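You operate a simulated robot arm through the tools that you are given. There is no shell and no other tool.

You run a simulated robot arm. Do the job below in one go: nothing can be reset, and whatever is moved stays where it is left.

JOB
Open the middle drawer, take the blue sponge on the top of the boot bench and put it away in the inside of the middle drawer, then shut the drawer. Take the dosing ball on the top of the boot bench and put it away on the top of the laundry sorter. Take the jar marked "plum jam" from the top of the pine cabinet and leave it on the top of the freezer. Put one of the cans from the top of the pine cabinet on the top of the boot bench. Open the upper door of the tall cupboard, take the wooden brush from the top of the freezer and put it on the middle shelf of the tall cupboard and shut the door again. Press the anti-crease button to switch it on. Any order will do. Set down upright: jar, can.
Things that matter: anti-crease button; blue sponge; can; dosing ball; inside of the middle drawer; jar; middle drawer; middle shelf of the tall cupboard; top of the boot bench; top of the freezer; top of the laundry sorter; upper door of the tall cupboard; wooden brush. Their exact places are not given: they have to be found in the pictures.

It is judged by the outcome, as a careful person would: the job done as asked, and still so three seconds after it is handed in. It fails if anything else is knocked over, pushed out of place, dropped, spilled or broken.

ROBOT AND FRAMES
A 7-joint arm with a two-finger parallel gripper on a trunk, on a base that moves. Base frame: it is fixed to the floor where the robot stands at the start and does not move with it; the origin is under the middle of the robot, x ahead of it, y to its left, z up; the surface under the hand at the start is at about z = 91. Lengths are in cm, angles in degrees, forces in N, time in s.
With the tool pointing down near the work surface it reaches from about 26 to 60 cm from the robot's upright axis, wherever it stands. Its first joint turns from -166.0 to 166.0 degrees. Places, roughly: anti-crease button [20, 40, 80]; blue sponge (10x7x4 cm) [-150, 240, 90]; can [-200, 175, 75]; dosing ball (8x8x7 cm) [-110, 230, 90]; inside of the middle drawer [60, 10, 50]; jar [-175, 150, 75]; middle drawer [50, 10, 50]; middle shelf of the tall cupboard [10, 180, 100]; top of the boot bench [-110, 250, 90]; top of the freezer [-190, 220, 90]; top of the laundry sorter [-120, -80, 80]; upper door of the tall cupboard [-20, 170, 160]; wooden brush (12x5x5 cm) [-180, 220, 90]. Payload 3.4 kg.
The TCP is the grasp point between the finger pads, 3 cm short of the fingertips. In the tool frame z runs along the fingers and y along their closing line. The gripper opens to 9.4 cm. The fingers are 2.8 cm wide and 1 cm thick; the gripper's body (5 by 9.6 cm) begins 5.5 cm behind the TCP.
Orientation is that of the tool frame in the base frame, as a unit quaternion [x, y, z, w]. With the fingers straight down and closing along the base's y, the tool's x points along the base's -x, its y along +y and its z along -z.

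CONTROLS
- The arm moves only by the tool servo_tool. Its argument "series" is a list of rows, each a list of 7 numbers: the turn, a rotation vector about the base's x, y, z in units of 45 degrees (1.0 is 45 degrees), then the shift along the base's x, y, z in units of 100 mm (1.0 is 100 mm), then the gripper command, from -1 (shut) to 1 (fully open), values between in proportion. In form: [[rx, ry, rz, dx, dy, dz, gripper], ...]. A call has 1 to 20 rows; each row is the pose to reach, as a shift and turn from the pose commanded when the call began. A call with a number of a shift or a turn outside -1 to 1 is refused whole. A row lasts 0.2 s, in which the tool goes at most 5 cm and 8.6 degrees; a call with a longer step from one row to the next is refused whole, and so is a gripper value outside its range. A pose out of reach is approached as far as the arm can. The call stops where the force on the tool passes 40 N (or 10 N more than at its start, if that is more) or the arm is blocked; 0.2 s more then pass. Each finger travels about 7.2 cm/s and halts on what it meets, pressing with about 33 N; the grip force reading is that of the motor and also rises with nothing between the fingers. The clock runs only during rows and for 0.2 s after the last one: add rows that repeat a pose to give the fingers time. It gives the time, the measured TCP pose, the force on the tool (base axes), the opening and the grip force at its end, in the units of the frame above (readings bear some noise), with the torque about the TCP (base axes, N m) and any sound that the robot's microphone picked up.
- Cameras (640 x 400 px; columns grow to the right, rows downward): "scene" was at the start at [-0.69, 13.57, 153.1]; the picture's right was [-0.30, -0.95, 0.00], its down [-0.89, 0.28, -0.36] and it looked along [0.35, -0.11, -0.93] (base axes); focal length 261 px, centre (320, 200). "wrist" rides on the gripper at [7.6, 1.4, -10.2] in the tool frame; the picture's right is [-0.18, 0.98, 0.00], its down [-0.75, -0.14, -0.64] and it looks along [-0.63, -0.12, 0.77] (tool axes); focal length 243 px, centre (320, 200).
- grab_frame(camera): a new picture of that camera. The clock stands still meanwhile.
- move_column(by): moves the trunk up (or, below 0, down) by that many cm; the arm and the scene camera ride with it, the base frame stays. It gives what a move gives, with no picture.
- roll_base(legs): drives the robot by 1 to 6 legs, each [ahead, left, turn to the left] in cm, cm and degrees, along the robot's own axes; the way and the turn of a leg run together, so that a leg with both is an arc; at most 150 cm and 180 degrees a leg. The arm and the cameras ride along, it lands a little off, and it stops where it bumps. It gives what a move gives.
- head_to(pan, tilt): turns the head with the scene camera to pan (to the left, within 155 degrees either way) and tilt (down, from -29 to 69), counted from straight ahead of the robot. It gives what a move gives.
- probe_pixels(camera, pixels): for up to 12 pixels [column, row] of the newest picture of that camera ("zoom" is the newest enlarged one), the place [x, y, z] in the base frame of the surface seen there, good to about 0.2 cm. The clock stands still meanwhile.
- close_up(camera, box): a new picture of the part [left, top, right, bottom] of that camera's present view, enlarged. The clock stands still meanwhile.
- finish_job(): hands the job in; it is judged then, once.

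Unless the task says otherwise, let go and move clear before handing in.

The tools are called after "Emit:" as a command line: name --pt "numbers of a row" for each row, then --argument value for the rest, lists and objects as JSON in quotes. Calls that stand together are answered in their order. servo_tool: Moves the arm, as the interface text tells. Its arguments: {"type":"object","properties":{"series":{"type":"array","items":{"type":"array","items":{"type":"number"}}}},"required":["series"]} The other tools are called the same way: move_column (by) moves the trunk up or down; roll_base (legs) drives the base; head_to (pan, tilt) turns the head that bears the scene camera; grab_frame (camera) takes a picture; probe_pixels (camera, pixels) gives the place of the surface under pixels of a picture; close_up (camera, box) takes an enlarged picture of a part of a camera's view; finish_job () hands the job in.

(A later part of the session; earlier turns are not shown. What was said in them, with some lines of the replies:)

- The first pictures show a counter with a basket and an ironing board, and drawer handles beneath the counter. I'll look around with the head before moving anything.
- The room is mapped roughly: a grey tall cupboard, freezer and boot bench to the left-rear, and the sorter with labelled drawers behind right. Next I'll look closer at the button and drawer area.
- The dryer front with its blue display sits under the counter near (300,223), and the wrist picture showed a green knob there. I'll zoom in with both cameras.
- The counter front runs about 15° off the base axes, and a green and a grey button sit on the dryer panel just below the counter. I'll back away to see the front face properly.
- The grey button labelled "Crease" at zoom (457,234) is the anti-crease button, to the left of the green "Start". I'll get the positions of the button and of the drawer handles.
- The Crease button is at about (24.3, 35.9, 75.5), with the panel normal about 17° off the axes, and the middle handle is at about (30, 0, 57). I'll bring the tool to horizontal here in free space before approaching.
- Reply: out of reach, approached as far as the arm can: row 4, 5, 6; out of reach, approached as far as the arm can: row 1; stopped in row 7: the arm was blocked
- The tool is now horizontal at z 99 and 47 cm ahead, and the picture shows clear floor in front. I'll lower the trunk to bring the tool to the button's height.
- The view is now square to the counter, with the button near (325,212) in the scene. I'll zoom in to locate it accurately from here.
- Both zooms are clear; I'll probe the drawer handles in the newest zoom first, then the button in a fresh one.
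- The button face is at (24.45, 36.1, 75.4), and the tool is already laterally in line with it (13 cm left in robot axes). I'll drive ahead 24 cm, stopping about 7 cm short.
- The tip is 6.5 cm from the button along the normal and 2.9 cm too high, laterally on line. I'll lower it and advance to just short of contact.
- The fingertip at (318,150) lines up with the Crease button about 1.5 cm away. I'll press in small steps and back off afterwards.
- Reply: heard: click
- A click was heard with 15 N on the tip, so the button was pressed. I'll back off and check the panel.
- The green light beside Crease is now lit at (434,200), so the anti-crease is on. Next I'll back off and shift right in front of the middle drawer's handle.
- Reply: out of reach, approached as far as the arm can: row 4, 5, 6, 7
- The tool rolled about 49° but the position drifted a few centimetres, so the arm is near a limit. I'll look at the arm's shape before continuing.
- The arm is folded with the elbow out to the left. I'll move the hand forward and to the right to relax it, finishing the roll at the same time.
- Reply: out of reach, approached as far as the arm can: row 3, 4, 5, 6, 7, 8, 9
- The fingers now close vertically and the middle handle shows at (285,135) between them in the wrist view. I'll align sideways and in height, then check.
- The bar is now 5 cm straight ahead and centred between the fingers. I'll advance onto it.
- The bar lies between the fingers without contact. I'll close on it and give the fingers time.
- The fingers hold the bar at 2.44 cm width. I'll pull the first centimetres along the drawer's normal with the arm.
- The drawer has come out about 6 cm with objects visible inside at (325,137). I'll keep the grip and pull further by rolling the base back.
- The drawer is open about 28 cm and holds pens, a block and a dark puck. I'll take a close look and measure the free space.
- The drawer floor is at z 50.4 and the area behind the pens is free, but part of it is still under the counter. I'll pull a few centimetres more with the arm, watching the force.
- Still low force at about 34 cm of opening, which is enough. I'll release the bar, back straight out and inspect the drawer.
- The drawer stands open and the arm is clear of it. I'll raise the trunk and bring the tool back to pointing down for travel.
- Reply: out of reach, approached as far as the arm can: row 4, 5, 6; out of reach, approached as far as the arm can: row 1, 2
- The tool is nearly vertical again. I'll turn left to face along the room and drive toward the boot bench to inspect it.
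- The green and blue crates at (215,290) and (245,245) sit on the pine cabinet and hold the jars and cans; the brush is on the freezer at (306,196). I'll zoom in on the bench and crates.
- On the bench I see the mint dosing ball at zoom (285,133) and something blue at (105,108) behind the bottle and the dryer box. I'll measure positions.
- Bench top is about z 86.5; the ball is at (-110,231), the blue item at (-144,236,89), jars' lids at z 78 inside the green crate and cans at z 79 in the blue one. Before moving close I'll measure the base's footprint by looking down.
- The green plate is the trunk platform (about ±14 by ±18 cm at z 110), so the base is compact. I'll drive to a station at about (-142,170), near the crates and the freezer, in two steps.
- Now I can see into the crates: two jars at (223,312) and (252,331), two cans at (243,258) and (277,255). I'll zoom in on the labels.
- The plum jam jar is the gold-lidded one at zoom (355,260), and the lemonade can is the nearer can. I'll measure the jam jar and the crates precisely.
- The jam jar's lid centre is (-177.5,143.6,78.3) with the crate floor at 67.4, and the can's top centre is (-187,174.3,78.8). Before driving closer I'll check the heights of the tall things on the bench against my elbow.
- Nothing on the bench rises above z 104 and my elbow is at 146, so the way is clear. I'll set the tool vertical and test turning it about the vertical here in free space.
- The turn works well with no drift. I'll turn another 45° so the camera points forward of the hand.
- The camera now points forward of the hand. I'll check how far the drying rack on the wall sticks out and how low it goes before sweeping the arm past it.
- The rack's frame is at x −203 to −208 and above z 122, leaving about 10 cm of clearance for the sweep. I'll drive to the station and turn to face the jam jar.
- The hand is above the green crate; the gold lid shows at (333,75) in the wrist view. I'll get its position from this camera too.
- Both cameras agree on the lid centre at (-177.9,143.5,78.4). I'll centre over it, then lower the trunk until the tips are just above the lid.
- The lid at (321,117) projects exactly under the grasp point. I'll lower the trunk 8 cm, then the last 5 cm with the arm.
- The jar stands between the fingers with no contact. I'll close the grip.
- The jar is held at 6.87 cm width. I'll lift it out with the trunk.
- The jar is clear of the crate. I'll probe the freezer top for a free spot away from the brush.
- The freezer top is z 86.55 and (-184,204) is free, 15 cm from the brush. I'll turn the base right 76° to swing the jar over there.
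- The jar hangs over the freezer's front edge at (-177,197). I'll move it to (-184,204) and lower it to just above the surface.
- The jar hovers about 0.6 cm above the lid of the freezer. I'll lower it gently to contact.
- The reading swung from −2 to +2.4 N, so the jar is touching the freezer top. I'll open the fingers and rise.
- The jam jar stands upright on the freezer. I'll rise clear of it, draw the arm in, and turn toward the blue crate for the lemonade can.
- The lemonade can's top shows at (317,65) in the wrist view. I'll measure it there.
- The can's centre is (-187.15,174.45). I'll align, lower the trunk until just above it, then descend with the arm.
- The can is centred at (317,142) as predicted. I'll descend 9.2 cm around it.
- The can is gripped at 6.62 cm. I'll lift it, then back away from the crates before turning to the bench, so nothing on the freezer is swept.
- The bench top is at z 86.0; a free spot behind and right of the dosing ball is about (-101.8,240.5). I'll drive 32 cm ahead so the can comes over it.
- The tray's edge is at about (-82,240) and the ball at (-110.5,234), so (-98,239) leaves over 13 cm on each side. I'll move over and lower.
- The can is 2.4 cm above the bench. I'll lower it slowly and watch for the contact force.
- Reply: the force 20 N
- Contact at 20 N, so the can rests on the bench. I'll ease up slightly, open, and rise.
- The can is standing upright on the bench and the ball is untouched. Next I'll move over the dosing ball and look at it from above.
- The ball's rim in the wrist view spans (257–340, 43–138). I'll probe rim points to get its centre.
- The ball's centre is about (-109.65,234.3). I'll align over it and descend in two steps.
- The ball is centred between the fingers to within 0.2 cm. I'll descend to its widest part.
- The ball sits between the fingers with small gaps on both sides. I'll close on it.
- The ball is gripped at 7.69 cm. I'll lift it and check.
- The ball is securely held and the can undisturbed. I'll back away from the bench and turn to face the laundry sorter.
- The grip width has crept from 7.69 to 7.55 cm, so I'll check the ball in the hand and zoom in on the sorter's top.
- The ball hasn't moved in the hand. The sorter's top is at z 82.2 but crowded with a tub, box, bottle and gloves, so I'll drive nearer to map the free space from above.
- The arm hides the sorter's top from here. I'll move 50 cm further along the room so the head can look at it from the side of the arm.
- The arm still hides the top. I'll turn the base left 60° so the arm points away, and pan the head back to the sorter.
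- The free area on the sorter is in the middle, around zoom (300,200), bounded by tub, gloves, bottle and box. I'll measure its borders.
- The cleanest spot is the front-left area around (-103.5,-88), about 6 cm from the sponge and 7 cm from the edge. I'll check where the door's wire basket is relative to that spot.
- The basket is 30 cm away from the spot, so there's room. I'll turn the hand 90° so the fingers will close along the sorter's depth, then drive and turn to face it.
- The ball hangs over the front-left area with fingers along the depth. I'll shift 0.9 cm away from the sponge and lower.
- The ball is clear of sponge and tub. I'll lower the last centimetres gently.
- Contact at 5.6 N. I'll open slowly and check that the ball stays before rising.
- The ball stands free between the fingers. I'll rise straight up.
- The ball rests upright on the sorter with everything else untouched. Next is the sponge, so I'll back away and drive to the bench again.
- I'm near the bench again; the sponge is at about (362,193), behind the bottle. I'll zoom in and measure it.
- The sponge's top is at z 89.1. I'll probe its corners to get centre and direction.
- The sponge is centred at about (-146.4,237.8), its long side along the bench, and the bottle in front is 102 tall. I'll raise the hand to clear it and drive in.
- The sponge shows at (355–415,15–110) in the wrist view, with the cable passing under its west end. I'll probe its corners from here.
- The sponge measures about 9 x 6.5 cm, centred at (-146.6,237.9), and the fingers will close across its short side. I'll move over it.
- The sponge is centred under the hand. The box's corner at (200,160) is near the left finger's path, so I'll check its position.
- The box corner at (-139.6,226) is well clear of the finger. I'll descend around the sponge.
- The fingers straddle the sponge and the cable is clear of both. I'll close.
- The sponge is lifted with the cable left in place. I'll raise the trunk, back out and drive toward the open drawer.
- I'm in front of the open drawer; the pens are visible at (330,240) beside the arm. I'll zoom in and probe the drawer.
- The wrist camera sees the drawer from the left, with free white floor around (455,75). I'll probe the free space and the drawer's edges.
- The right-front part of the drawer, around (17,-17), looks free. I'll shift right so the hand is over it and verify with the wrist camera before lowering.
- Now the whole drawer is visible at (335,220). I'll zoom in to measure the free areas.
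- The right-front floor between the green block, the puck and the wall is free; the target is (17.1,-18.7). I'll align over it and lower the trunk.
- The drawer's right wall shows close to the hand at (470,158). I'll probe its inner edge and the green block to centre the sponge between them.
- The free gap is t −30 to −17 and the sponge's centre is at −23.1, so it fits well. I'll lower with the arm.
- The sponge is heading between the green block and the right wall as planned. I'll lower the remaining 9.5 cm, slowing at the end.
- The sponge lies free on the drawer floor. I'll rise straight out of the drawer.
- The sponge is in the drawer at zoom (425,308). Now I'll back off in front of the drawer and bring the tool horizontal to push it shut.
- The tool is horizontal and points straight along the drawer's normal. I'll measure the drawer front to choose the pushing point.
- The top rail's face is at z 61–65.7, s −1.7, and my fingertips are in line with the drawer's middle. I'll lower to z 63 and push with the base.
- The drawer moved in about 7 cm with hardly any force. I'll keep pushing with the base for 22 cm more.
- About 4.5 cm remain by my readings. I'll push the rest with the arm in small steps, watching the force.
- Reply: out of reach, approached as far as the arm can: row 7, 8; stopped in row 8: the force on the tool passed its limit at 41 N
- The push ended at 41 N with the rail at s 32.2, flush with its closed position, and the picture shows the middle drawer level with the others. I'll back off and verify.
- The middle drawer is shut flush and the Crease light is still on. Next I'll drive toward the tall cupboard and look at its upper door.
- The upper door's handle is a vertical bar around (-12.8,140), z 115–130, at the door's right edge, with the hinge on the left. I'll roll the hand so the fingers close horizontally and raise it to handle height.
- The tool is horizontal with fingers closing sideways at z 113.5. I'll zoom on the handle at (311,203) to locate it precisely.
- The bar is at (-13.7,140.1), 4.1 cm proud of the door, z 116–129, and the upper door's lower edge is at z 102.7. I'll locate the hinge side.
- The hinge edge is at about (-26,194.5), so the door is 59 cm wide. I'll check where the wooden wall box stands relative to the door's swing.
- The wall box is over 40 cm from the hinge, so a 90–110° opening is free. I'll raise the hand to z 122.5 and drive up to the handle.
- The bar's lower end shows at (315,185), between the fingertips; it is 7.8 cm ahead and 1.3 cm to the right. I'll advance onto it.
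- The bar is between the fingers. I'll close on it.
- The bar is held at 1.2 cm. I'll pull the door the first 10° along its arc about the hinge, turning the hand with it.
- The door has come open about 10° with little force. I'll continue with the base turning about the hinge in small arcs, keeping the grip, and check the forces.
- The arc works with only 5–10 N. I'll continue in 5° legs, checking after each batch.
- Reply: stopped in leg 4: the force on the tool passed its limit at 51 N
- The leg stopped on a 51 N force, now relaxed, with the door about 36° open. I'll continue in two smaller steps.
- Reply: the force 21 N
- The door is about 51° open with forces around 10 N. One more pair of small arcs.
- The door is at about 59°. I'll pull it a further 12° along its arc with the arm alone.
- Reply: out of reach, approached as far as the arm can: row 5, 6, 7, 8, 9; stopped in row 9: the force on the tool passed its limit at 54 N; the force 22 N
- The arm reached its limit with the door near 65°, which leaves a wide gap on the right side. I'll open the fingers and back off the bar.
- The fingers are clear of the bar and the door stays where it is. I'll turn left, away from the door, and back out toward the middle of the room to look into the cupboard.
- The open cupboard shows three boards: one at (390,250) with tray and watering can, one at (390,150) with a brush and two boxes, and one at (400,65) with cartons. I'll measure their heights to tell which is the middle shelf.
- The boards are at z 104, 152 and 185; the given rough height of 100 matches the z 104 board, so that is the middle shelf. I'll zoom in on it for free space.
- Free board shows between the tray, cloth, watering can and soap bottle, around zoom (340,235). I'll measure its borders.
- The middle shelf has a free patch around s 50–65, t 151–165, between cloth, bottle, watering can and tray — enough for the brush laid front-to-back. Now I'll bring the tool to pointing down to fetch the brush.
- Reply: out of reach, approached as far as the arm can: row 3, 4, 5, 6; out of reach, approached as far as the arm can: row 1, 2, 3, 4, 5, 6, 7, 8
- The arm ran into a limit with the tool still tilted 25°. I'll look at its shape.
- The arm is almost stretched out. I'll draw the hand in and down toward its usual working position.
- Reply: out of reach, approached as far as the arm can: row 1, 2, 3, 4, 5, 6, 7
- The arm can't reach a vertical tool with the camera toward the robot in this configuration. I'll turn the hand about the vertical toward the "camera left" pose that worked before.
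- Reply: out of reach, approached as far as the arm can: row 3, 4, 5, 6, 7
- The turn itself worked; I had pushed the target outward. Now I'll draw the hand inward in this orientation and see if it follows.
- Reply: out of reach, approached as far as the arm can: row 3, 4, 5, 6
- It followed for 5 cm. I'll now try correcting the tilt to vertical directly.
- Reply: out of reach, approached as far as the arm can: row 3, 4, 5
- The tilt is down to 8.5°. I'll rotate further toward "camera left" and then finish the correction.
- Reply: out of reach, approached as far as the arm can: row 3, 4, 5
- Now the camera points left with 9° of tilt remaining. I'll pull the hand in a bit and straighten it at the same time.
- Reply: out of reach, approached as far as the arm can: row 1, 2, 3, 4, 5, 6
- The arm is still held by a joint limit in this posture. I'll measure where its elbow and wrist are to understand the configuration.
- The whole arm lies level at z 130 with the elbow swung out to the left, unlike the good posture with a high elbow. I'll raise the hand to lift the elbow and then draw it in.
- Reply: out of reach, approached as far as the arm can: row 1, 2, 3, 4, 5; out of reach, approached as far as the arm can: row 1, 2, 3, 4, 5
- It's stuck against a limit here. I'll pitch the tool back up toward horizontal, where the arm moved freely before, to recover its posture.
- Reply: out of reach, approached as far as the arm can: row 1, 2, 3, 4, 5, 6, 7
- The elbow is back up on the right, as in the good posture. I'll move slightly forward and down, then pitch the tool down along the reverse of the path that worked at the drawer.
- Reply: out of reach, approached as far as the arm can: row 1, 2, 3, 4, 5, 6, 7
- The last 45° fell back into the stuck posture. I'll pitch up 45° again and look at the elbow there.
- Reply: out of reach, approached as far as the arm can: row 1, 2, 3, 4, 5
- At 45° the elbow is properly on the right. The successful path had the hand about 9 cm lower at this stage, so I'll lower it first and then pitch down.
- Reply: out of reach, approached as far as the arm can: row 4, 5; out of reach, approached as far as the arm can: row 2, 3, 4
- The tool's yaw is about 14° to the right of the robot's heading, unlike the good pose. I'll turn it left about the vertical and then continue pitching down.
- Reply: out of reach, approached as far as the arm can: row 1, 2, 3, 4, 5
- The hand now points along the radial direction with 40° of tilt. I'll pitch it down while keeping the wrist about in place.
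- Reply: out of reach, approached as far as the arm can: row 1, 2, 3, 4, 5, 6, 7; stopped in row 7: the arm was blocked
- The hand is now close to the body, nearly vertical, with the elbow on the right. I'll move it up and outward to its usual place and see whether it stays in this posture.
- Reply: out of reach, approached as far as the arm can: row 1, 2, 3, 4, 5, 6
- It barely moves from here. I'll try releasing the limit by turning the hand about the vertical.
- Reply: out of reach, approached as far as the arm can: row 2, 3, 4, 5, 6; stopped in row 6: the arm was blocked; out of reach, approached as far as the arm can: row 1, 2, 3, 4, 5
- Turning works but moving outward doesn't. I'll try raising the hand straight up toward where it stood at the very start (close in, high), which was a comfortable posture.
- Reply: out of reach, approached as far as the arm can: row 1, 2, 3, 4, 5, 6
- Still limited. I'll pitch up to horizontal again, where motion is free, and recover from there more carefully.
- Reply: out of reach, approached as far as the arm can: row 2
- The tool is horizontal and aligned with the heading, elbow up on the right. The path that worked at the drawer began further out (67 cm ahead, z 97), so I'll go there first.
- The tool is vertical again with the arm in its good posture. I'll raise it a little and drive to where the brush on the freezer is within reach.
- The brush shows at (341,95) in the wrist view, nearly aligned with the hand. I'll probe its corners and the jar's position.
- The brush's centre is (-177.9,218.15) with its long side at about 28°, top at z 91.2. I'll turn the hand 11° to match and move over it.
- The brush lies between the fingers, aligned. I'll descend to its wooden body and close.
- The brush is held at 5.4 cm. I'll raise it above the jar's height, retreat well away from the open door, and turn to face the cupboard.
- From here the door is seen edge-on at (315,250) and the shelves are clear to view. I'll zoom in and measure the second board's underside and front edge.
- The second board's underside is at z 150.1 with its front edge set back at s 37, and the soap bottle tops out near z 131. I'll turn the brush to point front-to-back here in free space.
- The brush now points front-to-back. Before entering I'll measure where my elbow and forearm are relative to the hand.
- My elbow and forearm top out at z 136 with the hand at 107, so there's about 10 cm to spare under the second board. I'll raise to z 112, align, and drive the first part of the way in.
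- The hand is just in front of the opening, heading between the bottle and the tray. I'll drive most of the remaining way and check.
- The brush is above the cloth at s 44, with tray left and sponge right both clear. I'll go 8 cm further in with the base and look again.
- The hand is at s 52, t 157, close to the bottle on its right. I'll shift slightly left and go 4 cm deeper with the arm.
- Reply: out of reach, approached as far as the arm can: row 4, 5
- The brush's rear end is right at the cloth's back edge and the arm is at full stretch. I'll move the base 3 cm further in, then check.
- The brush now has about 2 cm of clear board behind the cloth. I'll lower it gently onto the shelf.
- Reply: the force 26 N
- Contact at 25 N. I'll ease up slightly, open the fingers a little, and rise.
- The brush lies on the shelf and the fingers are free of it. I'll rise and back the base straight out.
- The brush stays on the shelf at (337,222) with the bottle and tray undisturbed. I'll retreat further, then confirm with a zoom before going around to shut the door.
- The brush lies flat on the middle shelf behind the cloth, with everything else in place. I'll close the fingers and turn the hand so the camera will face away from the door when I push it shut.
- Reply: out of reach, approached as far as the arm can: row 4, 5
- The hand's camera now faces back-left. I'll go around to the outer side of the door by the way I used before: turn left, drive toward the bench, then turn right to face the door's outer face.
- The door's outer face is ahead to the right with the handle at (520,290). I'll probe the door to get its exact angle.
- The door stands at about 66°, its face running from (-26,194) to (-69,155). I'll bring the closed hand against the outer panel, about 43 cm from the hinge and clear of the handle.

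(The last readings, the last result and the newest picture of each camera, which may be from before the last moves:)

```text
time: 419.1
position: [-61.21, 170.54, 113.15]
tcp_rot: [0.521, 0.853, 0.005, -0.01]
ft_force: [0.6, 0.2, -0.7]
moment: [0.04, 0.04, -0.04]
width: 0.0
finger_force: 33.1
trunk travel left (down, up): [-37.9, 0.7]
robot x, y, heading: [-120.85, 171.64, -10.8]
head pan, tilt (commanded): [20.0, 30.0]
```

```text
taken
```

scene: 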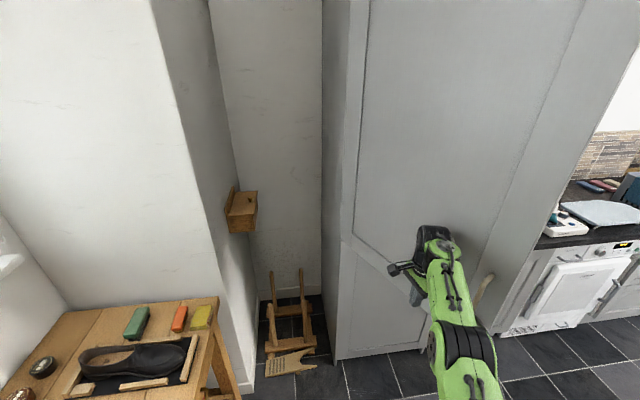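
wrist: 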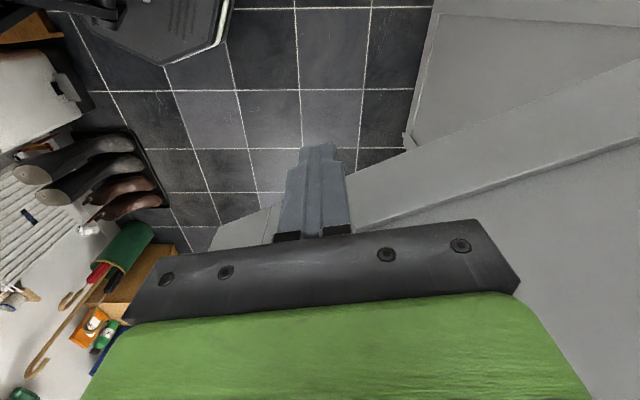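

The hand is about 7 cm from the panel. I'll start swinging the base about the hinge in small arcs so the hand meets the door and pushes it toward closed.

Emit:
roll_base --legs '[[4.2, -9.3, 6], [4.2, -9.3, 6]]'

Emit:
grab_frame --camera "scene"

```text
time: 421.1
position: [-55.49, 163.8, 113.2]
tcp_rot: [0.428, 0.904, 0.003, -0.011]
ft_force: [-0.3, -0.2, 0.2]
moment: [0.02, 0.0, 0.02]
width: 0.01
finger_force: 33.0
trunk travel left (down, up): [-37.9, 0.7]
robot x, y, heading: [-113.54, 152.62, 1.7]
head pan, tilt (commanded): [20.0, 30.0]
```

```text
taken
```

scene: 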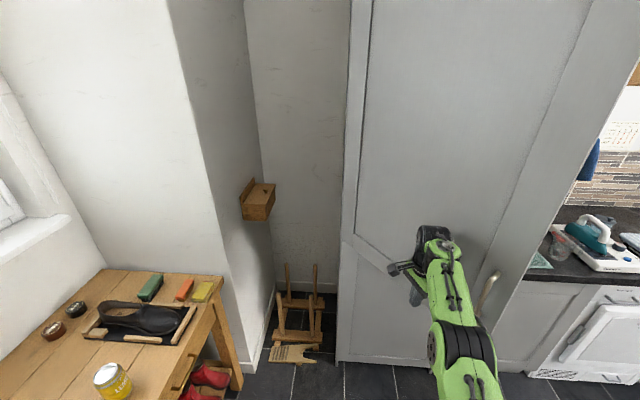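

The hand has passed where the door stood, so it should be moving. I'll check the door's angle and carry on.

Emit:
probe_pixels --camera "scene" --pixels '[[400, 150], [450, 150], [520, 150], [487, 290], [560, 200], [380, 230]]'

Emit:
roll_base --legs '[[4.2, -9.3, 6], [4.2, -9.3, 6]]'

Emit:
grab_frame --camera "scene"

```text
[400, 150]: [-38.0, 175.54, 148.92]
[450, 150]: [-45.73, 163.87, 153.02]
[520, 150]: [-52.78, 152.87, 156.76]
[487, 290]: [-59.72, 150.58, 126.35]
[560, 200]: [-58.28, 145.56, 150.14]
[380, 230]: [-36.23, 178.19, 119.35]
```

```text
time: 423.0
position: [-48.43, 158.38, 113.27]
tcp_rot: [0.33, 0.944, 0.002, -0.011]
ft_force: [0.7, 0.1, 0.6]
moment: [0.01, -0.02, -0.01]
width: 0.0
finger_force: 32.5
trunk travel left (down, up): [-37.9, 0.7]
robot x, y, heading: [-102.91, 134.98, 13.7]
head pan, tilt (commanded): [20.0, 30.0]
```

```text
taken
```

scene: 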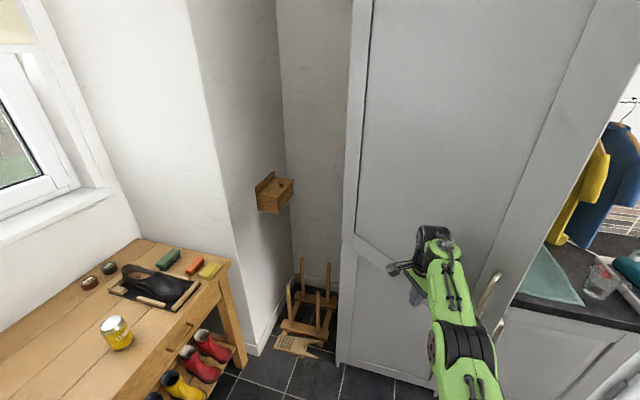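

The door follows the hand smoothly. I'll continue with four more arcs, then slow down for the end.

Emit:
roll_base --legs '[[4.15, -9.3, 6], [4.15, -9.3, 6], [4.15, -9.3, 6]]'

Emit:
grab_frame --camera "scene"

Emit:
probe_pixels --camera "scene" --pixels '[[400, 150], [450, 100], [520, 100], [380, 100], [560, 150], [480, 50]]'

```text
time: 425.7
position: [-36.17, 153.26, 113.3]
tcp_rot: [0.174, 0.985, 0.001, -0.011]
ft_force: [-0.7, 0.0, -0.3]
moment: [0.01, 0.02, -0.01]
width: 0.01
finger_force: 33.3
trunk travel left (down, up): [-37.9, 0.7]
robot x, y, heading: [-80.93, 113.64, 31.9]
head pan, tilt (commanded): [20.0, 30.0]
```

```text
taken
```

scene: 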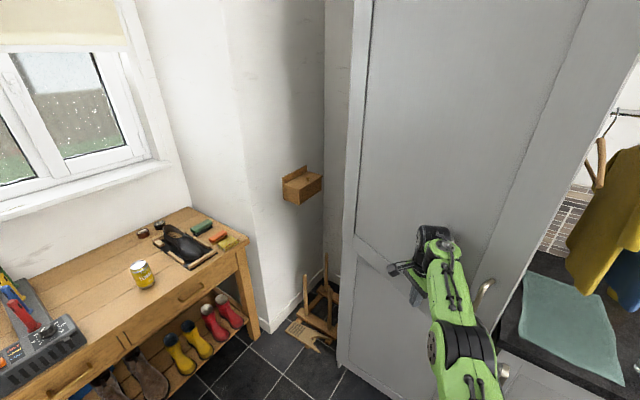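

```text
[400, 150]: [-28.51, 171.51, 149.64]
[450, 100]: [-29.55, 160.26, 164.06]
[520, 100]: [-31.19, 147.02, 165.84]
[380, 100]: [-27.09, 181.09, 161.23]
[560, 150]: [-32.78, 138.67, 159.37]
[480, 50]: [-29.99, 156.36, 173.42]
```

The door is at about 24° now. Three more arcs, then a careful finish.

Emit:
roll_base --legs '[[4.15, -9.3, 6], [4.15, -9.3, 6], [4.15, -9.3, 6]]'

Emit:
grab_frame --camera "scene"

Emit:
probe_pixels --camera "scene" --pixels '[[400, 150], [450, 100], [520, 100], [380, 100], [560, 150], [480, 50]]'

```text
time: 428.4
position: [-23.22, 152.37, 113.3]
tcp_rot: [0.016, 1.0, -0.001, -0.012]
ft_force: [0.7, -0.1, -0.2]
moment: [-0.01, 0.02, -0.02]
width: 0.03
finger_force: 33.2
trunk travel left (down, up): [-37.9, 0.7]
robot x, y, heading: [-52.98, 100.95, 50.2]
head pan, tilt (commanded): [20.0, 30.0]
```

```text
taken
```

scene: 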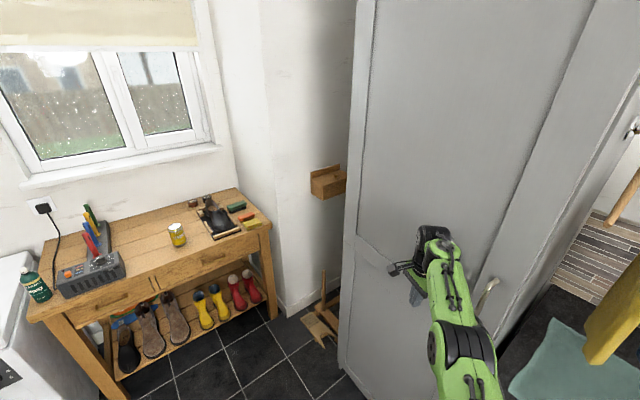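

```text
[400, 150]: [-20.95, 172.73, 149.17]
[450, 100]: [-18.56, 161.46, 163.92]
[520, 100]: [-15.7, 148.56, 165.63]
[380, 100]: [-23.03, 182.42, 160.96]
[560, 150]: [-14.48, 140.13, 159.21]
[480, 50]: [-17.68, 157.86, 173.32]
```

About 5° remain. I'll do two small arcs and check after each.

Emit:
roll_base --legs '[[2.1, -4.6, 3]]'

Emit:
roll_base --legs '[[1.4, -3.1, 2]]'

Emit:
grab_frame --camera "scene"

Emit:
probe_pixels --camera "scene" --pixels '[[400, 150], [450, 100], [520, 100], [380, 100], [560, 150], [380, 300]]'

```text
time: 429.3
position: [-21.22, 152.61, 113.29]
tcp_rot: [-0.011, 1.0, -0.001, -0.012]
ft_force: [0.7, 0.3, 0.6]
moment: [0.03, 0.05, -0.01]
width: 0.0
finger_force: 32.7
trunk travel left (down, up): [-37.9, 0.7]
robot x, y, heading: [-48.25, 99.61, 53.1]
head pan, tilt (commanded): [20.0, 30.0]
```

```text
time: 430.1
position: [-19.95, 152.96, 113.4]
tcp_rot: [-0.028, 1.0, -0.002, -0.011]
ft_force: [0.8, 0.4, -0.4]
moment: [-0.02, -0.01, 0.01]
width: 0.02
finger_force: 33.3
trunk travel left (down, up): [-37.9, 0.7]
robot x, y, heading: [-45.33, 99.05, 55.3]
head pan, tilt (commanded): [20.0, 30.0]
```

```text
taken
```

scene: 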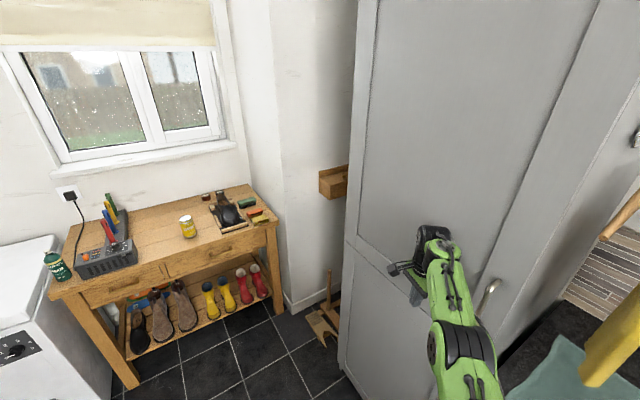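

```text
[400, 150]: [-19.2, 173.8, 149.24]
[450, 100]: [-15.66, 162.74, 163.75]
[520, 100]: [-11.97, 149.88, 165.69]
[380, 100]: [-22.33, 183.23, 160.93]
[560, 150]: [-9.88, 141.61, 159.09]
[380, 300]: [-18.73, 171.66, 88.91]
```

The door's panel is at s 32.9, matching its closed position of 33.0. I'll give a very slight extra push with the arm, then back away and confirm.

Emit:
servo_tool --pt "0 0 0 0.02 0.006 0 -1" --pt "0 0 0 0.045 0.014 0 -1"

Emit:
servo_tool --pt "0 0 0 -0.1 -0.03 0 -1" --pt "0 0 0 -0.3 -0.1 0 -1" --pt "0 0 0 -0.5 -0.2 0 -1" --pt "0 0 0 -0.5 -0.2 0 -1"

Emit:
roll_base --legs '[[-50, 10, 0]]'

Emit:
head_to --pan 5 --tilt 15

Emit:
grab_frame --camera "scene"

```text
time: 430.7
position: [-19.57, 152.75, 113.12]
tcp_rot: [-0.028, 1.0, -0.001, -0.011]
ft_force: [0.5, -1.0, -0.9]
moment: [0.0, -0.01, -0.02]
width: 0.01
finger_force: 33.1
out of reach, approached as far as the arm can: row 2
trunk travel left (down, up): [-37.9, 0.7]
robot x, y, heading: [-45.31, 98.9, 55.3]
head pan, tilt (commanded): [20.0, 30.0]
```

```text
time: 431.7
position: [-24.54, 150.6, 113.4]
tcp_rot: [-0.029, 1.0, -0.001, -0.01]
ft_force: [0.2, 0.2, -0.1]
moment: [0.01, 0.04, -0.01]
width: 0.01
finger_force: 32.1
out of reach, approached as far as the arm can: row 1
trunk travel left (down, up): [-37.9, 0.7]
robot x, y, heading: [-44.84, 99.35, 55.2]
head pan, tilt (commanded): [20.0, 30.0]
```

```text
time: 434.6
position: [-61.28, 116.75, 113.41]
tcp_rot: [-0.036, 0.999, -0.001, -0.011]
ft_force: [0.3, -0.6, 0.4]
moment: [0.02, 0.02, 0.01]
width: 0.0
finger_force: 33.3
trunk travel left (down, up): [-37.9, 0.7]
robot x, y, heading: [-80.74, 64.86, 56.5]
head pan, tilt (commanded): [20.0, 30.0]
```

```text
time: 435.4
position: [-61.25, 116.86, 113.44]
tcp_rot: [-0.037, 0.999, -0.001, -0.012]
ft_force: [0.8, 0.3, 0.6]
moment: [-0.01, -0.01, 0.01]
width: 0.01
finger_force: 33.2
trunk travel left (down, up): [-37.9, 0.7]
robot x, y, heading: [-80.81, 64.64, 56.3]
head pan, tilt (commanded): [5.0, 15.0]
```

```text
taken
```

scene: 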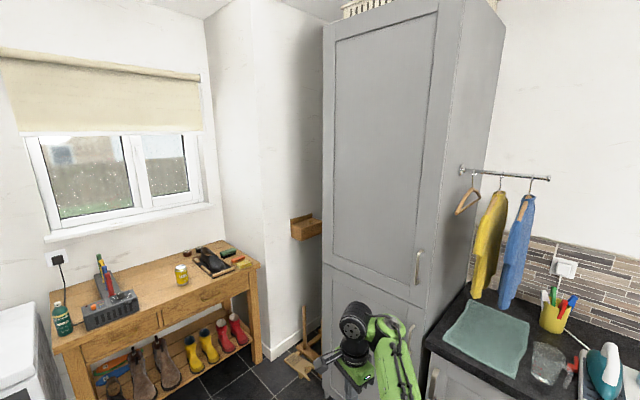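

Emit:
close_up --camera "scene" --box '[310, 180, 470, 330]'

Emit:
probe_pixels --camera "scene" --pixels '[[430, 240], [432, 150], [380, 260], [330, 220], [340, 285], [415, 320], [400, 285], [420, 290]]'

Emit:
head_to --pan 40 --tilt 20

Emit:
grab_frame --camera "scene"

Emit:
head_to --pan -40 --tilt 35

Emit:
grab_frame --camera "scene"

Emit:
head_to --pan 150 --tilt 30

Emit:
grab_frame --camera "scene"

```text
2.67 times, centred on (390, 255) of scene
```

zoom: 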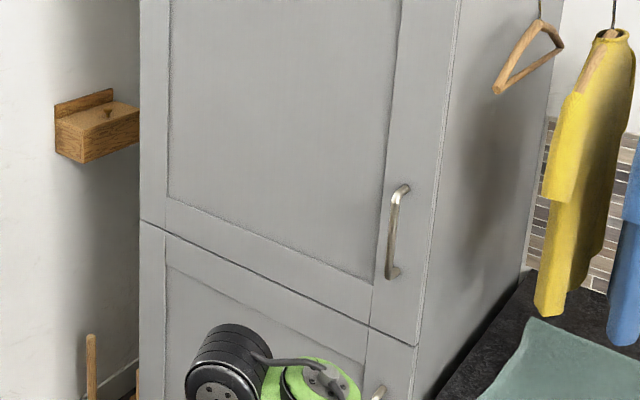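

```text
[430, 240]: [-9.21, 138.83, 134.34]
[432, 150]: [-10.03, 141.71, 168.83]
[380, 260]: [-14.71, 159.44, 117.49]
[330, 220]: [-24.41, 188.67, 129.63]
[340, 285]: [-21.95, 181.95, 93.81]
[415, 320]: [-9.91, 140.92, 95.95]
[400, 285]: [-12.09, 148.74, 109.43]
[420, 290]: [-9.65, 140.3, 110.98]
```

```text
time: 436.4
position: [-61.26, 116.81, 113.42]
tcp_rot: [-0.037, 0.999, -0.001, -0.012]
ft_force: [-0.8, -0.4, -0.5]
moment: [-0.01, 0.02, 0.01]
width: 0.0
finger_force: 32.6
trunk travel left (down, up): [-37.9, 0.7]
robot x, y, heading: [-80.99, 65.07, 56.1]
head pan, tilt (commanded): [40.0, 20.0]
```

```text
taken
```

scene: 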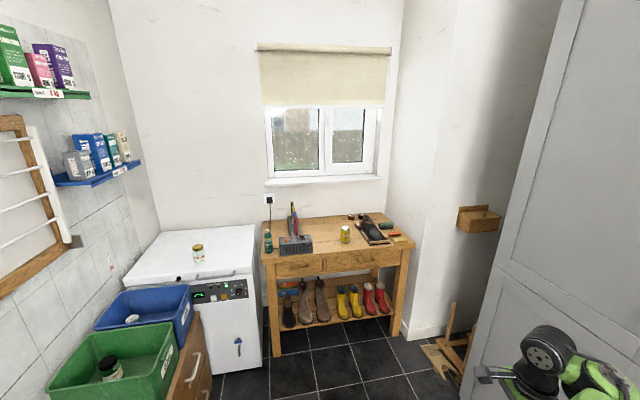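

```text
time: 437.9
position: [-61.24, 116.75, 113.37]
tcp_rot: [-0.036, 0.999, -0.001, -0.012]
ft_force: [0.1, 0.7, -0.5]
moment: [-0.02, 0.0, 0.02]
width: 0.0
finger_force: 33.2
trunk travel left (down, up): [-37.9, 0.7]
robot x, y, heading: [-80.88, 64.77, 56.5]
head pan, tilt (commanded): [-40.0, 35.0]
```

```text
taken
```

scene: 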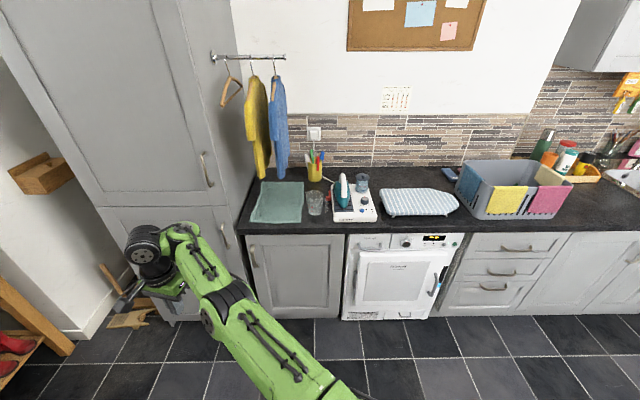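

```text
time: 440.8
position: [-61.21, 116.78, 113.51]
tcp_rot: [-0.037, 0.999, -0.002, -0.011]
ft_force: [0.3, -0.5, -0.1]
moment: [0.01, 0.01, -0.04]
width: 0.0
finger_force: 33.0
trunk travel left (down, up): [-37.9, 0.7]
robot x, y, heading: [-80.95, 65.08, 56.0]
head pan, tilt (commanded): [150.0, 30.0]
```

```text
taken
```

scene: 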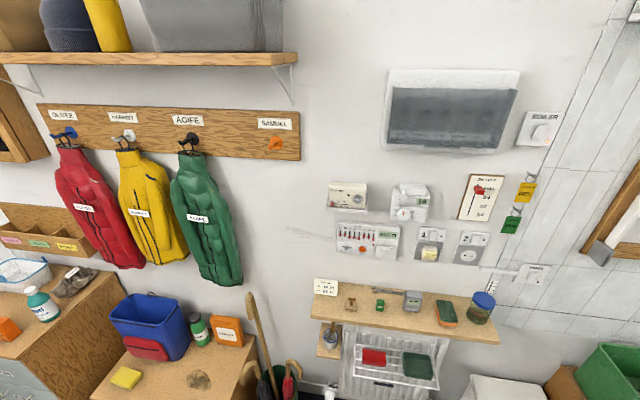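

The upper door is flush with the lower one (both stiles at s 32.2–32.3), and jar and can stand upright. I'll check the ball on the sorter and the dryer light one last time.

Emit:
head_to --pan -152 --tilt 25

Emit:
grab_frame --camera "scene"

Emit:
close_up --camera "scene" --box '[280, 160, 480, 290]'

Emit:
head_to --pan -50 --tilt 35

Emit:
close_up --camera "scene" --box '[270, 190, 430, 290]'

Emit:
head_to --pan 45 --tilt 20

Emit:
close_up --camera "scene" --box '[140, 180, 460, 300]'

```text
time: 444.9
position: [-61.32, 116.79, 113.38]
tcp_rot: [-0.036, 0.999, -0.001, -0.011]
ft_force: [-0.8, -0.7, -0.3]
moment: [-0.01, 0.0, -0.02]
width: 0.0
finger_force: 33.0
trunk travel left (down, up): [-37.9, 0.7]
robot x, y, heading: [-81.0, 64.6, 56.3]
head pan, tilt (commanded): [-152.0, 25.0]
```

```text
taken
```

scene: 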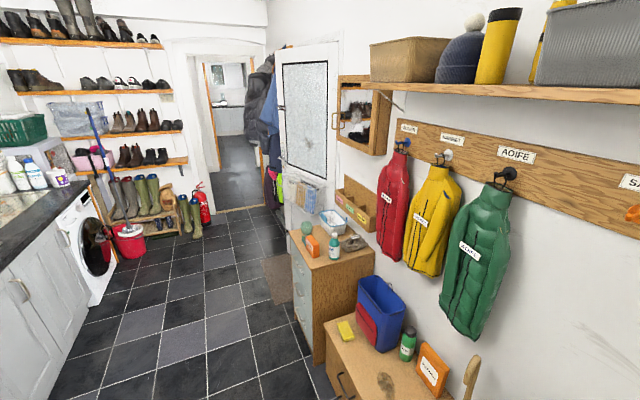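

```text
3.08 times, centred on (380, 225) of scene
```

zoom: 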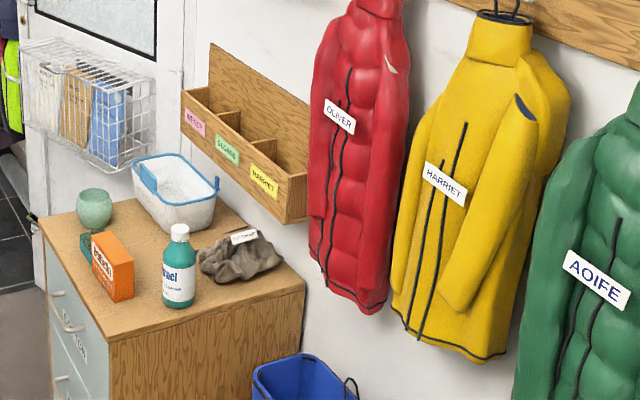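

```text
time: 446.7
position: [-61.23, 116.79, 113.33]
tcp_rot: [-0.036, 0.999, -0.001, -0.011]
ft_force: [1.2, 0.1, 0.3]
moment: [-0.03, 0.02, -0.05]
width: 0.0
finger_force: 33.3
trunk travel left (down, up): [-37.9, 0.7]
robot x, y, heading: [-80.85, 64.68, 56.2]
head pan, tilt (commanded): [-50.0, 35.0]
```

```text
4.00 times, centred on (350, 240) of scene
```

zoom: 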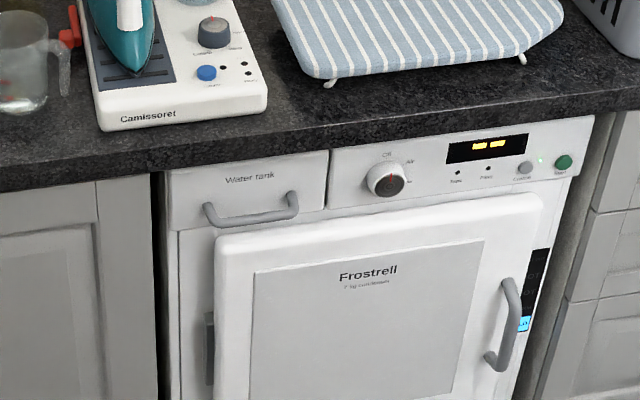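

```text
time: 448.4
position: [-61.26, 116.85, 113.43]
tcp_rot: [-0.037, 0.999, -0.002, -0.011]
ft_force: [0.4, 1.0, 0.8]
moment: [0.0, 0.01, 0.03]
width: 0.01
finger_force: 32.6
trunk travel left (down, up): [-37.9, 0.7]
robot x, y, heading: [-80.98, 64.91, 56.3]
head pan, tilt (commanded): [45.0, 20.0]
```

```text
2.00 times, centred on (300, 240) of scene
```

zoom: 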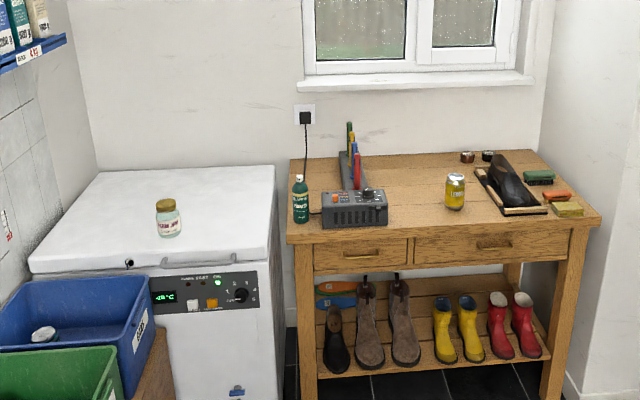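

Everything checks out in the last pictures:
- **Dosing ball:** it rests on the sorter.
- **Jam jar:** it stands upright on the freezer.
- **Lemonade can:** it stands upright on the bench.
- **Dryer:** the Crease light is on.
- **Drawer and cupboard door:** both are shut, with the sponge and brush inside.

The hand is empty and clear, so I'm handing in the job.

Emit:
finish_job

```text
The job is handed in.
```

I did every part of the job and handed it in; I haven't been shown the verdict. My last pictures showed everything in place and nothing else knocked over or moved.

- **Sponge:** it is inside the middle drawer, between the green block and the right wall. The drawer is shut flush.
- **Dosing ball:** it is at the front left of the laundry sorter's top.
- **Plum jam jar:** it stands upright on the freezer. It came from the green crate on the pine cabinet.
- **Can:** the lemonade can from the blue crate stands upright on the boot bench.
- **Wooden brush:** it lies flat on the tall cupboard's middle shelf, and the upper door is shut level with the lower one.
- **Anti-crease button:** I pressed the button marked "Crease", heard a click, and its green light is on.

**Middle shelf:** the upper part of the cupboard has boards at heights 104, 152 and 185. I took the 104 one as the middle shelf because the place you gave had a height of 100.
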